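You operate a simulated robot arm through the tools that you are given. There is no shell and no other tool. Be economical: measure what you need, move in short steps, check, and stop when the job is done.

The job below is to be done with a simulated robot arm. You get a single attempt, and the scene is never put back.

## Task
Put one of the stone blocks from the top of the low shelf on top of the yoghurt pot.

Only the result counts: the job must be done as asked and must still hold three seconds after the hand-in. Knocking over, shifting, dropping, spilling or breaking anything else fails it.

## Robot
A 6-joint arm with a two-finger parallel gripper, fixed in place. Base frame: the origin is at the foot of the arm, x ahead of it, y to its left, z up; the work surface is at about z = 86. Readings come in cm, rad, newtons and seconds.
With the tool pointing down near the work surface it reaches from about 26 to 68 cm from the base axis. Its first joint turns from -1.152 to 1.152 rad. Payload 2.9 kg.
The TCP is the grasp point between the finger pads, 3 cm short of the fingertips. In the tool frame z runs along the fingers and y along their closing line. The gripper opens to 11 cm. The fingers are 2 cm wide and 1 cm thick; the gripper's body (4.8 by 11.2 cm) begins 5.5 cm behind the TCP.
Orientation is told as [roll, pitch, yaw] about the base's x, y, z axes, in that order, counted from this pose: with the fingers straight down and closing along the base's y, the tool's x points along the base's -x, its y along +y and its z along -z.

## Interface
- The arm moves only by the tool arm_command. Its argument "rows" is a list that holds one entry, the list of rows, each a list of 7 numbers: the shift along the tool's x, y, z in units of 30 mm (1.0 is 30 mm), then the turn, a rotation vector about the tool's x, y, z in units of 6 degrees (1.0 is 6 degrees), then the gripper command, from -1 (shut) to 1 (fully open), values between in proportion. In form: [[[x, y, z, wx, wy, wz, jaw], ...]]. A call has 1 to 12 rows; each row shifts and turns the commanded pose from where the row before left it, along the tool's axes as they then stand. A call with a number of a shift or a turn outside -1 to 1 is refused whole. A row lasts 0.2 s, in which the tool goes at most 5 cm and 0.15 rad; a call with a longer step from one row to the next is refused whole, and so is a gripper value outside its range. Where a pose cannot be reached the arm comes as near as it can. A force on the tool above 40 N (or 10 N above the force at the start of the call, whichever is more), or a blocked arm, ends the call early, and 0.2 s more pass. Each finger travels about 10.8 cm/s and halts on what it meets, pressing with about 38 N; the grip force reading is that of the motor and also rises with nothing between the fingers. The clock runs only during rows and for 0.2 s after the last one: add rows that do not move to give the fingers time. The reply holds the time, the measured pose of the TCP, the force on the tool along the base axes, the opening and the grip force, in the units named above and with some noise.
- Cameras (640 x 400 px; columns grow to the right, rows downward): "scene" is fixed at [4.62, 41.11, 141.26]; the picture's right is [-0.95, -0.32, 0.00], its down [-0.14, 0.41, -0.90] and it looks along [0.29, -0.86, -0.43] (base axes); focal length 337 px, centre (320, 200). "wrist" rides on the gripper at [7.2, 1.7, -10.3] in the tool frame; the picture's right is [-0.23, 0.97, 0.00], its down [-0.76, -0.18, -0.62] and it looks along [-0.61, -0.14, 0.78] (tool axes); focal length 222 px, centre (320, 200).
- camera(camera): a new picture of that camera. The clock stands still meanwhile.
- measure_at(camera, pixels): for up to 12 pixels [column, row] of the newest picture of that camera ("zoom" is the newest enlarged one), the place [x, y, z] in the base frame of the surface seen there, good to about 0.3 cm, but the place of the scene camera against the robot may be out by one fixed shift of up to 1.8 cm in any direction. The clock stands still meanwhile.
- inspect(camera, box): a new picture of the part [left, top, right, bottom] of that camera's present view, enlarged. The clock stands still meanwhile.
- hand_in(): hands the job in; it is judged then, once.

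Keep the steps short. Do not move on a guess: measure, check each grasp and each placing, and mend mistakes. In all there are 60 turns and 20 pictures (those below and enlarged ones count). Leave the gripper open and the arm clear of the work at the hand-in unless told otherwise, and finish with a single line.

The tools are called after "Request:" by a JSON object that holds its "method" and its "body". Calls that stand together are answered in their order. arm_command: Moves the arm, as the interface text tells. Its arguments: {"type":"object","properties":{"rows":{"type":"array","items":{"type":"array","items":{"type":"array","items":{"type":"number"}}}}},"required":["rows"]} The other tools are called the same way: camera (camera) takes a picture; measure_at (camera, pixels) gives the place of the surface under pixels of a picture; inspect (camera, box) takes an enlarged picture of a part of a camera's view; hand_in () hands the job in.

At the start:

```text
time: 0.0
tcp_pos: [30.9, -39.01, 113.96]
tcp_rot: [0.0, -0.001, 0.0]
force: [0.0, 0.4, -0.4]
opening: 11.01
finger_force: 0.0
```

scene: 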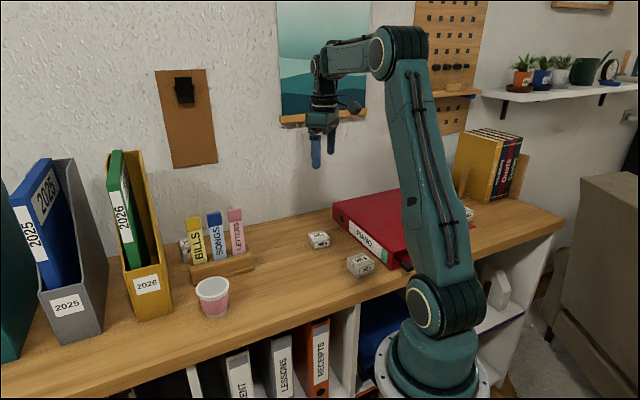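
wrist: 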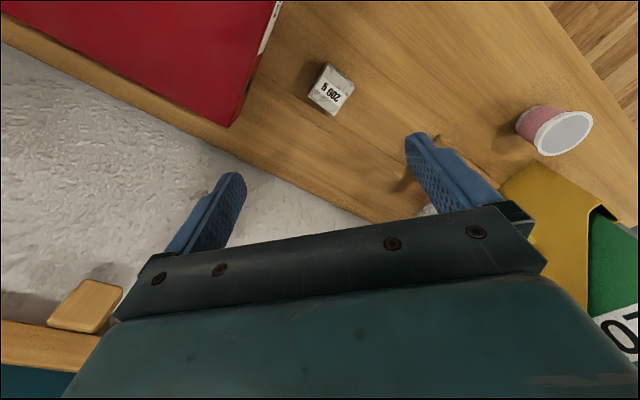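

The picture shows stone blocks near (318,240) and (360,265), and the pot near (213,296). I'll enlarge that area and measure from it.

Request:
{"method": "inspect", "body": {"camera": "scene", "box": [170, 200, 410, 350]}}

Request:
{"method": "measure_at", "body": {"camera": "wrist", "pixels": [[331, 92], [325, 68], [351, 80], [333, 112], [310, 97], [565, 132], [540, 137], [588, 122], [565, 153], [560, 112], [380, 100], [470, 130]]}}

```text
2.67 times, centred on (290, 275) of scene
```

zoom: 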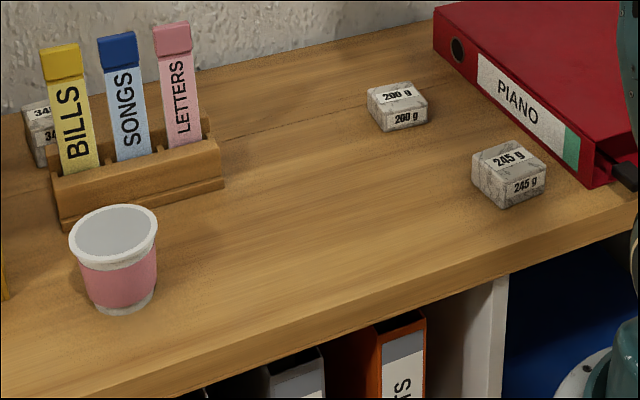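

```text
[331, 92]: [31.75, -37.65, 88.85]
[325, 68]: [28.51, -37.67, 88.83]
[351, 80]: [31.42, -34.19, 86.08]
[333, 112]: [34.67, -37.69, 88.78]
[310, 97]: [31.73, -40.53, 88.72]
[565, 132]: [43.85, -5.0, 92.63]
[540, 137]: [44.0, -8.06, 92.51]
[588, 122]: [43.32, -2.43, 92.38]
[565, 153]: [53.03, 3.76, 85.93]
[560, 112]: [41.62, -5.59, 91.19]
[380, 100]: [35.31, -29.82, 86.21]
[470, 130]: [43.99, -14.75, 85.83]
```

The 200 g block is near (31.7,-37.7) with its top at 88.8, and the pot is near (43.8,-5) with its top at about 92.5. Next I'll enlarge the wrist view to get exact corners and check what surrounds the block.

Request:
{"method": "inspect", "body": {"camera": "wrist", "box": [230, 40, 390, 140]}}

```text
4.00 times, centred on (310, 90) of wrist
```

zoom: 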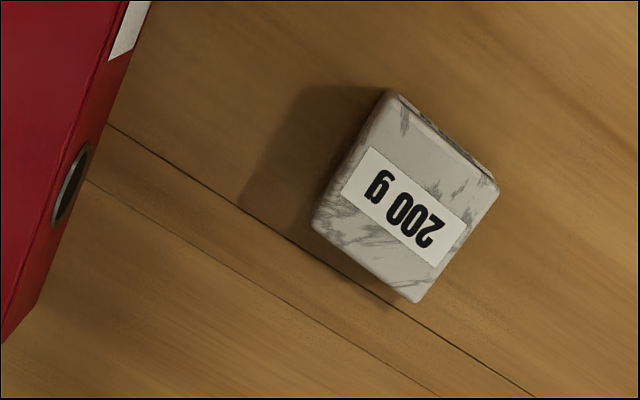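

Request:
{"method": "measure_at", "body": {"camera": "zoom", "pixels": [[390, 98], [491, 184], [416, 296], [318, 222], [408, 203], [350, 155], [440, 140], [455, 240], [365, 260], [70, 100], [20, 300], [110, 20]]}}

```text
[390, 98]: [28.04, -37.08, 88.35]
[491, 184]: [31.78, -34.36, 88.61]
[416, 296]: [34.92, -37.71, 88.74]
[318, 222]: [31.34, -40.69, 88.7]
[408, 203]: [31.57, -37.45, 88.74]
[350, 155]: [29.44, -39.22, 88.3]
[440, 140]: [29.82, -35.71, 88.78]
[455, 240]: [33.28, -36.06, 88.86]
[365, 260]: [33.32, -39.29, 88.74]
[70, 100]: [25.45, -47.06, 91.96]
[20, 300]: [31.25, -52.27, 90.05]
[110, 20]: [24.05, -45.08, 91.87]
```

The block's corners give a centre of (31.5,-37.5), sides of about 4.6 cm, and edges at about 41° and -48°. Now I'll measure the wall edge, and the pot, letter holder and magazine boxes for clearance.

Request:
{"method": "measure_at", "body": {"camera": "wrist", "pixels": [[230, 128], [300, 175], [350, 205], [260, 190], [550, 190], [505, 190], [590, 210], [530, 120], [568, 115], [538, 140], [562, 152], [590, 118]]}}

Request:
{"method": "measure_at", "body": {"camera": "scene", "pixels": [[318, 235], [212, 287], [197, 288], [228, 283], [210, 279], [214, 297], [235, 212], [214, 215], [193, 220], [253, 262], [195, 280], [160, 262]]}}

Request:
{"method": "inspect", "body": {"camera": "wrist", "box": [480, 70, 640, 170]}}

```text
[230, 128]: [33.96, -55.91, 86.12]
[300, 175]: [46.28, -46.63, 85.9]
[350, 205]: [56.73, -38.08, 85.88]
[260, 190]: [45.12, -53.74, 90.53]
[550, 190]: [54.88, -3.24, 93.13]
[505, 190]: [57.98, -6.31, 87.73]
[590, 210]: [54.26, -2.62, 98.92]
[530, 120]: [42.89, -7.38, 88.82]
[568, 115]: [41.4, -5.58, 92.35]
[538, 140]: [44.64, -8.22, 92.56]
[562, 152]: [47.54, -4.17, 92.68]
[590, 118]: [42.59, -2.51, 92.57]
```

```text
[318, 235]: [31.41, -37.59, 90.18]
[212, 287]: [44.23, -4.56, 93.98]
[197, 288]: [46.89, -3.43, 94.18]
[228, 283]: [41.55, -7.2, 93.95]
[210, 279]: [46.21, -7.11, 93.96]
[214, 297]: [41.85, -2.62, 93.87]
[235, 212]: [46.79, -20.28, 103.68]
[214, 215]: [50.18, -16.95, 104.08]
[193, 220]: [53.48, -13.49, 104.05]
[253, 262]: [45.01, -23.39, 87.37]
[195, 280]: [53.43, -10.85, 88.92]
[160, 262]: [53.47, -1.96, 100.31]
```

```text
4.00 times, centred on (560, 120) of wrist
```

zoom: 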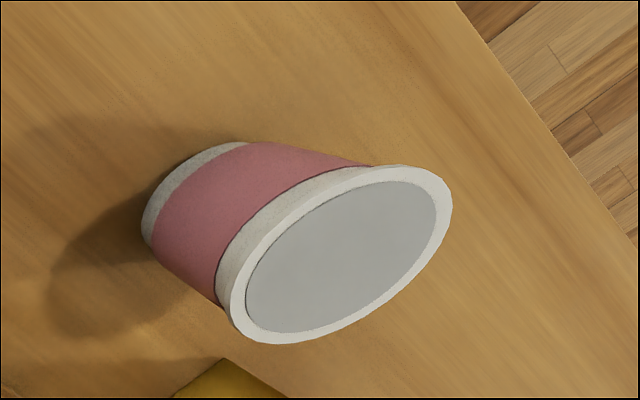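

The scene camera reads about 1.3 cm too high. The pot lid is near (44.2,-4.8,92.6), and the letter tops at about 102.7 stand 12 cm away. I'll move above the block, turn the yaw to +41° and come down to about z=100.

Request:
{"method": "arm_command", "body": {"rows": [[[-0.2, 0.517, 0, 0, 0, 0, 1], [0, 0, 0.66, 0, 0, -0.976, 1], [0, 0, 0.66, 0, 0, -0.976, 1], [0, 0, 0.66, 0, 0, -0.976, 1], [0, 0, 0.66, 0, 0, -0.976, 1], [0, 0, 0.66, 0, 0, -0.976, 1], [0, 0, 0.66, 0, 0, -0.976, 1], [0, 0, 0.66, 0, 0, -0.976, 1], [0, 0, 0, 0, 0, 0, 1]]]}}

Request:
{"method": "camera", "body": {"camera": "wrist"}}

```text
time: 2.0
tcp_pos: [31.41, -37.39, 100.22]
tcp_rot: [0.001, 0.002, 0.716]
force: [0.0, -0.4, 0.0]
opening: 11.0
finger_force: 0.1
```

```text
14 pictures are left
```

wrist: 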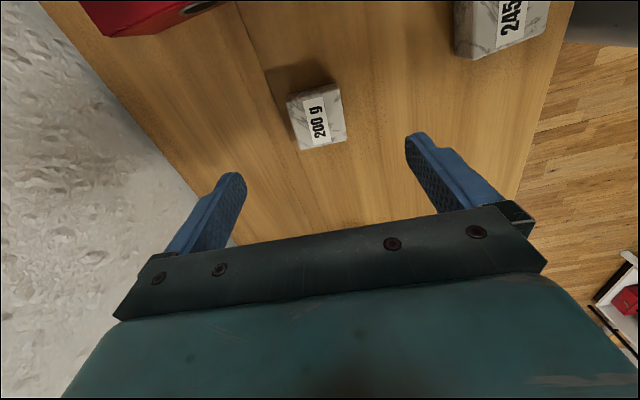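

The block is now at (316,118) and sits centrally between the fingers. I'll re-measure its corners from here.

Request:
{"method": "inspect", "body": {"camera": "wrist", "box": [236, 70, 396, 170]}}

```text
4.00 times, centred on (316, 120) of wrist
```

zoom: 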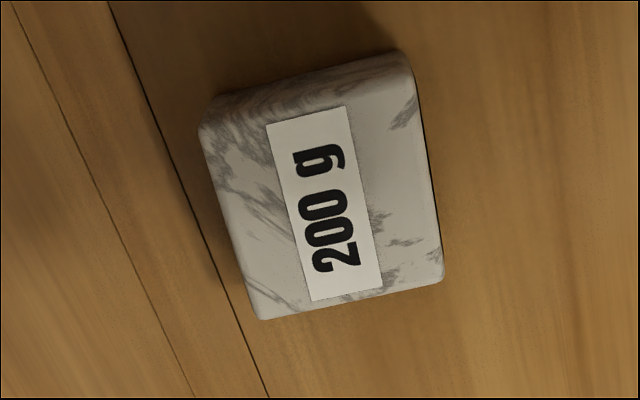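

Request:
{"method": "measure_at", "body": {"camera": "zoom", "pixels": [[205, 135], [225, 210], [255, 305], [418, 95], [428, 180], [438, 270], [260, 312], [345, 298], [430, 285], [325, 200], [215, 112], [400, 65]]}}

```text
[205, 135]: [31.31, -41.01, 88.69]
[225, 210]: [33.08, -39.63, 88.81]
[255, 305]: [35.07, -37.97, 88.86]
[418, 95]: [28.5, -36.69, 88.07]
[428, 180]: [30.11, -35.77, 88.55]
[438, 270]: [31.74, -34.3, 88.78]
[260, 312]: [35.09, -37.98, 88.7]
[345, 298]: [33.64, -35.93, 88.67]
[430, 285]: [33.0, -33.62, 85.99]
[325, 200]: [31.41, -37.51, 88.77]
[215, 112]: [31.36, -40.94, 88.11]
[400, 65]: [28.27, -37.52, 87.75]
```

The block's edge runs at about 38.5° and its centre is at (31.6,-37.6). I'll turn back 2.5°, shift 0.28 cm, and come down to z=89.6, which puts the fingertips about 0.6 above the board.

Request:
{"method": "arm_command", "body": {"rows": [[[0, -0.09, 0, 0, 0, 0.4, 1], [0, 0, 0.75, 0, 0, 0, 1], [0, 0, 0.75, 0, 0, 0, 1], [0, 0, 0.75, 0, 0, 0, 1], [0, 0, 0.5, 0, 0, 0, 1], [0, 0, 0.4, 0, 0, 0, 1], [0, 0, 0.37, 0, 0, 0, 1], [0, 0, 0, 0, 0, 0, 1]]]}}

```text
time: 3.8
tcp_pos: [31.58, -37.57, 89.56]
tcp_rot: [0.001, 0.0, 0.674]
force: [0.6, 0.8, -1.2]
opening: 10.98
finger_force: 0.0
```

The arm is in position with no contact force. Now I'll close the fingers slowly.

Request:
{"method": "arm_command", "body": {"rows": [[[0, 0, 0, 0, 0, 0, 0.4], [0, 0, 0, 0, 0, 0, 0.1], [0, 0, 0, 0, 0, 0, -0.1], [0, 0, 0, 0, 0, 0, -0.3], [0, 0, 0, 0, 0, 0, -1], [0, 0, 0, 0, 0, 0, -1], [0, 0, 0, 0, 0, 0, -1]]]}}

```text
time: 5.4
tcp_pos: [31.62, -37.58, 89.69]
tcp_rot: [0.0, -0.001, 0.672]
force: [0.7, 0.5, 1.7]
opening: 5.2
finger_force: 38.1
```

The fingers have stopped at 5.2 cm with full grip force, so the block is held. I'll lift it straight up to about z=111.

Request:
{"method": "arm_command", "body": {"rows": [[[0, 0, -0.2, 0, 0, 0, -1], [0, 0, -0.5, 0, 0, 0, -1], [0, 0, -0.8, 0, 0, 0, -1], [0, 0, -0.8, 0, 0, 0, -1], [0, 0, -0.8, 0, 0, 0, -1], [0, 0, -0.8, 0, 0, 0, -1], [0, 0, -0.8, 0, 0, 0, -1], [0, 0, -0.8, 0, 0, 0, -1], [0, 0, -0.8, 0, 0, 0, -1], [0, 0, -0.5, 0, 0, 0, -1], [0, 0, -0.3, 0, 0, 0, -1], [0, 0, 0, 0, 0, 0, -1]]]}}

Request:
{"method": "camera", "body": {"camera": "wrist"}}

```text
time: 8.0
tcp_pos: [31.57, -37.65, 110.76]
tcp_rot: [0.0, -0.001, 0.677]
force: [-0.1, 0.2, -1.6]
opening: 5.15
finger_force: 37.6
```

```text
12 pictures are left
```

wrist: 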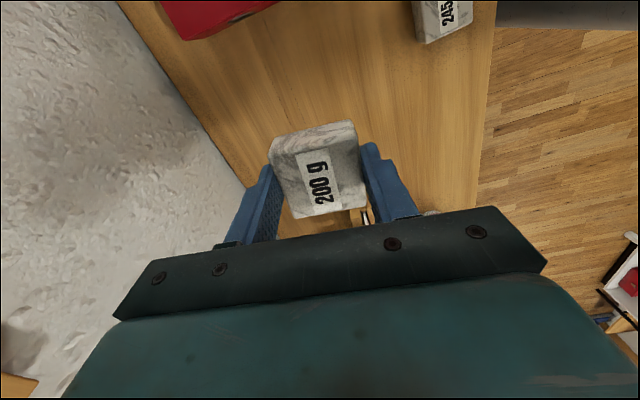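

The block is held level between the fingers. I'll turn the yaw to about 9° so the body stays clear of the yellow box, and read the pose before travelling.

Request:
{"method": "arm_command", "body": {"rows": [[[0, 0, 0, 0, 0, 0.98, -1], [0, 0, 0, 0, 0, 0.98, -1], [0, 0, 0, 0, 0, 0.98, -1], [0, 0, 0, 0, 0, 0.98, -1], [0, 0, 0, 0, 0, 0.98, -1], [0, 0, 0, 0, 0, 0, -1]]]}}

Request:
{"method": "arm_command", "body": {"rows": [[[-0.27, 0.877, 0, 0, 0, 0, -1], [-0.27, 0.877, 0, 0, 0, 0, -1], [-0.27, 0.877, 0, 0, 0, 0, -1], [-0.27, 0.877, 0, 0, 0, 0, -1], [-0.27, 0.877, 0, 0, 0, 0, -1], [-0.27, 0.877, 0, 0, 0, 0, -1], [-0.27, 0.877, 0, 0, 0, 0, -1], [-0.27, 0.877, 0, 0, 0, 0, -1], [-0.27, 0.877, 0, 0, 0, 0, -1], [-0.27, 0.877, 0, 0, 0, 0, -1], [-0.27, 0.877, 0, 0, 0, 0, -1], [0, 0, 0, 0, 0, 0, -1]]]}}

Request:
{"method": "camera", "body": {"camera": "wrist"}}

Request:
{"method": "camera", "body": {"camera": "scene"}}

```text
time: 9.4
tcp_pos: [31.57, -37.65, 110.95]
tcp_rot: [0.002, 0.0, 0.158]
force: [0.1, -0.5, -2.1]
opening: 5.14
finger_force: 37.9
```

```text
time: 12.0
tcp_pos: [35.85, -7.78, 111.21]
tcp_rot: [0.0, 0.001, 0.162]
force: [-0.1, -0.3, -2.1]
opening: 5.15
finger_force: 38.5
```

```text
11 pictures are left
```

wrist: 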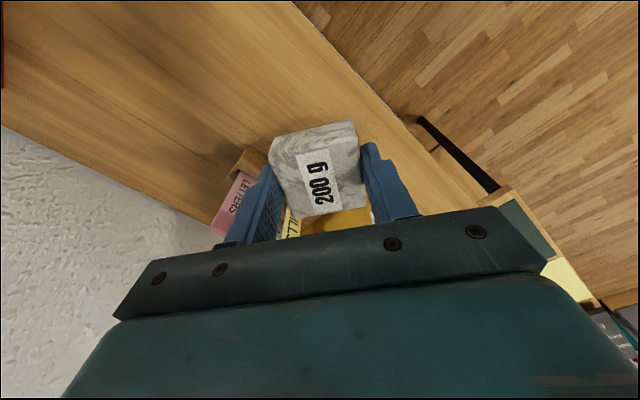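

```text
10 pictures are left
```

scene: 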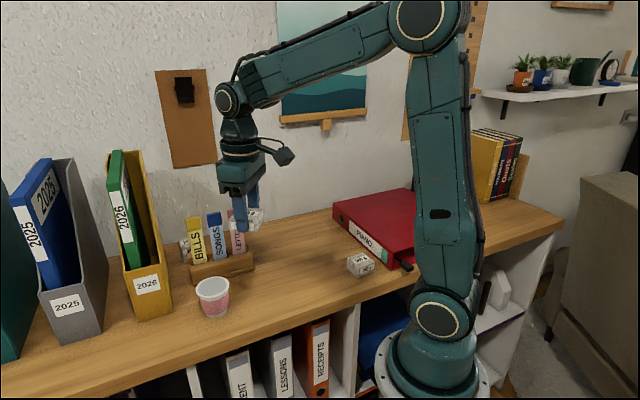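

The pot is hidden from the wrist camera by the held block. I'll zoom in on the pot in the scene view and measure its rim and the yellow box.

Request:
{"method": "inspect", "body": {"camera": "scene", "box": [150, 200, 310, 300]}}

Request:
{"method": "measure_at", "body": {"camera": "scene", "pixels": [[197, 286], [229, 284], [213, 279], [213, 296], [202, 294], [224, 293], [203, 281], [224, 280], [165, 270], [125, 276], [164, 262], [112, 158]]}}

Request:
{"method": "measure_at", "body": {"camera": "wrist", "pixels": [[316, 178], [280, 155], [352, 145], [292, 213], [362, 205], [270, 140], [350, 125], [325, 214]]}}

```text
4.00 times, centred on (230, 250) of scene
```

zoom: 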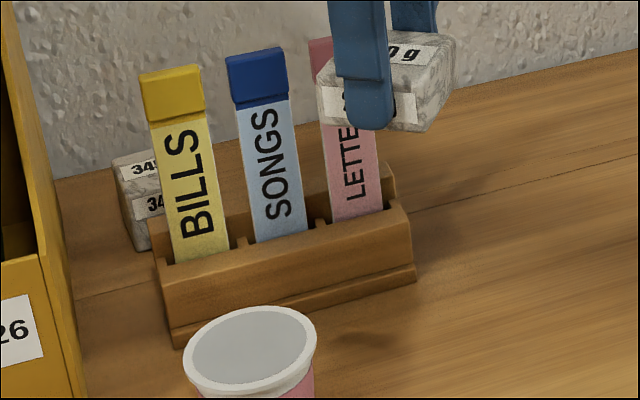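

```text
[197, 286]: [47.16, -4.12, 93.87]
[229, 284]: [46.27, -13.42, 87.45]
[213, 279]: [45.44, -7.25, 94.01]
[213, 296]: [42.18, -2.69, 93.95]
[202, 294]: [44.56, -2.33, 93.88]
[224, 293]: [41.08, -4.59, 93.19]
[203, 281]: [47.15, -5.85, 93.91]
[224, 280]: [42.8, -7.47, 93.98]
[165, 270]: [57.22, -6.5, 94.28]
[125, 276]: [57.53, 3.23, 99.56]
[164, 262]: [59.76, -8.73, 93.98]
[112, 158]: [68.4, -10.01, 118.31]
```

```text
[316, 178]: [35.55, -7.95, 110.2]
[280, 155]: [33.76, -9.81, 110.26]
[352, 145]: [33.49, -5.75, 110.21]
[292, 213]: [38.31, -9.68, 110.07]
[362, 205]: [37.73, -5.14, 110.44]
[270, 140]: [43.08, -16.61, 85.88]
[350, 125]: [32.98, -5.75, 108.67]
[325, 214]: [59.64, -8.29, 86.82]
```

The block is centred on the TCP, with its bottom about 3.65 cm below it. The pot centre is at (44.15,-5.0) and the lid at 92.6, so contact should come at TCP z of about 96.25. I'll move over the pot and come down to about 99.

Request:
{"method": "arm_command", "body": {"rows": [[[-0.72, 0.1175, 0, 0, 0, 0, -1], [-0.72, 0.1175, 0, 0, 0, 0, -1], [-0.72, 0.1175, 0, 0, 0, 0, -1], [-0.72, 0.1175, 0, 0, 0, 0, -1], [0, 0, 0, 0, 0, 0, -1], [0, 0, 0.7, 0, 0, 0, -1], [0, 0, 0.7, 0, 0, 0, -1], [0, 0, 0.7, 0, 0, 0, -1], [0, 0, 0.7, 0, 0, 0, -1], [0, 0, 0.7, 0, 0, 0, -1], [0, 0, 0.5, 0, 0, 0, -1], [0, 0, 0, 0, 0, 0, -1]]]}}

Request:
{"method": "inspect", "body": {"camera": "scene", "box": [130, 225, 290, 325]}}

```text
time: 14.6
tcp_pos: [44.16, -4.79, 98.78]
tcp_rot: [0.0, 0.0, 0.162]
force: [-0.4, 0.1, -2.6]
opening: 5.11
finger_force: 38.3
```

```text
4.00 times, centred on (210, 275) of scene
```

zoom: 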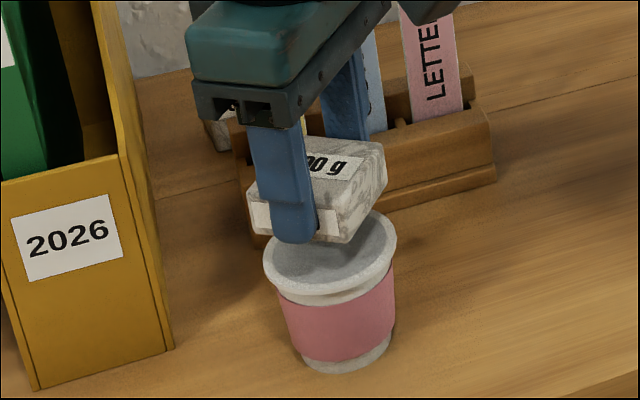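

The block hovers about 2.5 cm above the lid. I'll compare the block and the rim in the same camera frame.

Request:
{"method": "measure_at", "body": {"camera": "zoom", "pixels": [[266, 262], [395, 240], [330, 289], [290, 285], [375, 270], [378, 214], [252, 190], [343, 238], [384, 150], [320, 138], [335, 190], [300, 265]]}}

```text
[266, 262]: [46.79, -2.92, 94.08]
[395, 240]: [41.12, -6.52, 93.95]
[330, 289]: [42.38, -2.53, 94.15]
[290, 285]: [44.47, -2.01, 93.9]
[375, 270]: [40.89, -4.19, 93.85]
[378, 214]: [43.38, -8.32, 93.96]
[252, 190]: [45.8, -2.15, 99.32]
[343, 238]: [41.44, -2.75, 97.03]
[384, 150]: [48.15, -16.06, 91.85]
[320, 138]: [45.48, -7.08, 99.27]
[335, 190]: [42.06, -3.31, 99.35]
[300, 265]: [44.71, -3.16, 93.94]
```

The rim centre is at about (44.1,-5.0) and the block's is at (44.16,-4.8). I'll shift by -0.15 cm and come down gently to just above the lid.

Request:
{"method": "arm_command", "body": {"rows": [[[0, -0.05, 0.2, 0, 0, 0, -1], [0, 0, 0.2, 0, 0, 0, -1], [0, 0, 0.15, 0, 0, 0, -1], [0, 0, 0.1, 0, 0, 0, -1], [0, 0, 0.07, 0, 0, 0, -1], [0, 0, 0, 0, 0, 0, -1]]]}}

```text
time: 16.0
tcp_pos: [44.17, -4.96, 96.75]
tcp_rot: [-0.001, 0.001, 0.16]
force: [-0.2, -0.2, -1.3]
opening: 5.15
finger_force: 37.5
```

There's no contact yet. I'll come down 0.3 cm more in small steps.

Request:
{"method": "arm_command", "body": {"rows": [[[0, 0, 0.05, 0, 0, 0, -1], [0, 0, 0.05, 0, 0, 0, -1], [0, 0, 0, 0, 0, 0, -1]]]}}

```text
time: 16.8
tcp_pos: [44.22, -5.12, 96.45]
tcp_rot: [0.0, 0.0, 0.16]
force: [0.2, 0.3, -1.4]
opening: 5.15
finger_force: 38.0
```

Request:
{"method": "arm_command", "body": {"rows": [[[0, 0, 0.03, 0, 0, 0, -1], [0, 0, 0.03, 0, 0, 0, -1], [0, 0, 0, 0, 0, 0, -1]]]}}

Request:
{"method": "inspect", "body": {"camera": "scene", "box": [162, 245, 258, 305]}}

```text
time: 17.6
tcp_pos: [44.22, -5.03, 96.26]
tcp_rot: [-0.001, 0.0, 0.161]
force: [-0.2, -0.3, -2.1]
opening: 5.17
finger_force: 37.9
```

```text
6.67 times, centred on (210, 275) of scene
```

zoom: 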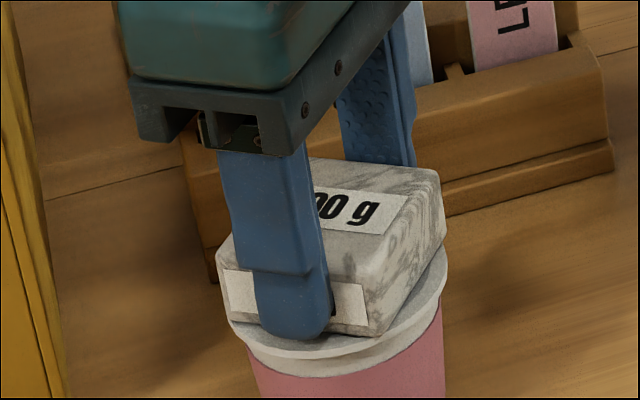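

The block is well centred and almost on the lid. I'll keep going in 0.1 cm steps until the force changes.

Request:
{"method": "arm_command", "body": {"rows": [[[0, 0, 0.03, 0, 0, 0, -1], [0, 0, 0, 0, 0, 0, -1]]]}}

Request:
{"method": "arm_command", "body": {"rows": [[[0, 0, 0.03, 0, 0, 0, -1], [0, 0, 0, 0, 0, 0, -1]]]}}

```text
time: 18.2
tcp_pos: [44.11, -4.99, 96.19]
tcp_rot: [0.001, -0.002, 0.162]
force: [-0.8, -0.4, 5.8]
opening: 5.15
finger_force: 37.9
```

```text
time: 18.8
tcp_pos: [44.22, -4.91, 96.07]
tcp_rot: [0.0, -0.003, 0.162]
force: [-2.8, -0.3, 17.0]
opening: 5.11
finger_force: 38.3
```

The block has touched down, with upward force at 17 N. I'll back off 0.1 cm to ease the pressure, then open the fingers slowly. There's open space beside both of them.

Request:
{"method": "arm_command", "body": {"rows": [[[0, 0, -0.03, 0, 0, 0, -1], [0, 0, 0, 0, 0, 0, -1]]]}}

Request:
{"method": "arm_command", "body": {"rows": [[[0, 0, 0, 0, 0, 0, -0.04], [0, 0, 0, 0, 0, 0, 0], [0, 0, 0, 0, 0, 0, 0.1], [0, 0, 0, 0, 0, 0, 0.2], [0, 0, 0, 0, 0, 0, 0.35], [0, 0, 0, 0, 0, 0, 0.5], [0, 0, 0, 0, 0, 0, 0.5]]]}}

Request:
{"method": "inspect", "body": {"camera": "scene", "box": [130, 225, 290, 325]}}

```text
time: 19.4
tcp_pos: [44.27, -5.0, 96.07]
tcp_rot: [0.002, 0.0, 0.161]
force: [0.8, -0.7, 14.6]
opening: 5.11
finger_force: 38.0
```

```text
time: 21.0
tcp_pos: [44.2, -5.02, 96.05]
tcp_rot: [-0.001, 0.0, 0.16]
force: [0.4, 0.4, 0.1]
opening: 8.26
finger_force: 0.1
```

```text
4.00 times, centred on (210, 275) of scene
```

zoom: 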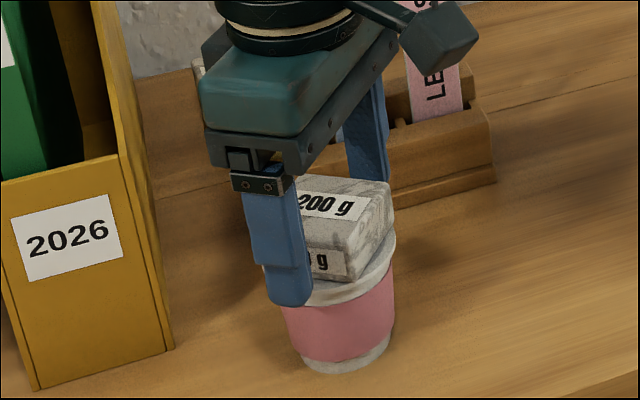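

The block rests on the lid and both fingers are free. I'll go straight up to about z=111, then open fully and back away.

Request:
{"method": "arm_command", "body": {"rows": [[[0, 0, -0.15, 0, 0, 0, 0.5], [0, 0, -0.3, 0, 0, 0, 0.5], [0, 0, -0.5, 0, 0, 0, 0.5], [0, 0, -0.7, 0, 0, 0, 0.5], [0, 0, -0.7, 0, 0, 0, 0.5], [0, 0, -0.8, 0, 0, 0, 0.5], [0, 0, -0.8, 0, 0, 0, 0.5], [0, 0, -0.8, 0, 0, 0, 0.7], [0.5, -0.5, -0.3, 0, 0, 0, 1], [0.7, -0.7, 0, 0, 0, 0, 1], [0.7, -0.7, 0, 0, 0, 0, 1], [0, 0, 0, 0, 0, 0, 1]]]}}

Request:
{"method": "camera", "body": {"camera": "scene"}}

Request:
{"method": "inspect", "body": {"camera": "scene", "box": [130, 225, 290, 325]}}

```text
time: 23.6
tcp_pos: [39.36, -11.4, 111.44]
tcp_rot: [0.001, 0.0, 0.16]
force: [-1.1, -0.6, 0.0]
opening: 11.01
finger_force: 0.0
```

```text
5 pictures are left
```

scene: 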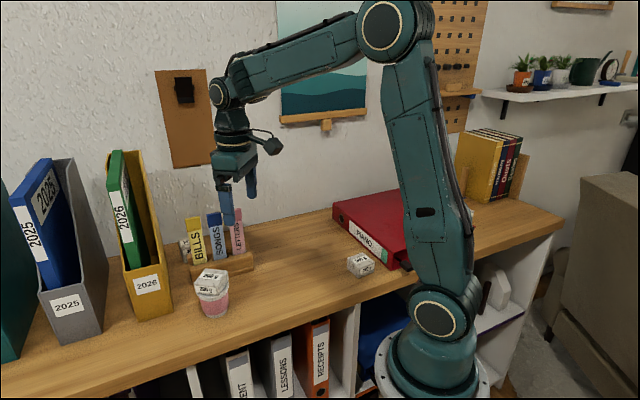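

```text
4.00 times, centred on (210, 275) of scene
```

zoom: 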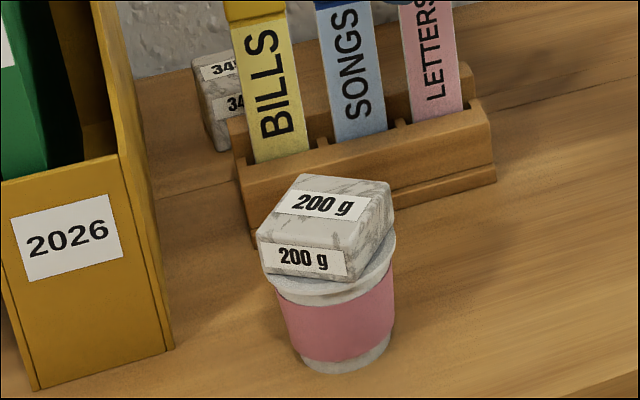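

The 200 g block rests flat and centred on the pot, nothing else has moved, and the arm is clear with the gripper open. I'm handing in.

Request:
{"method": "hand_in", "body": {}}

```text
The job is handed in.
```

The 200 g stone block from the top of the low shelf now sits centred on the yoghurt pot's lid, nothing else moved in the last picture, and the job is handed in.
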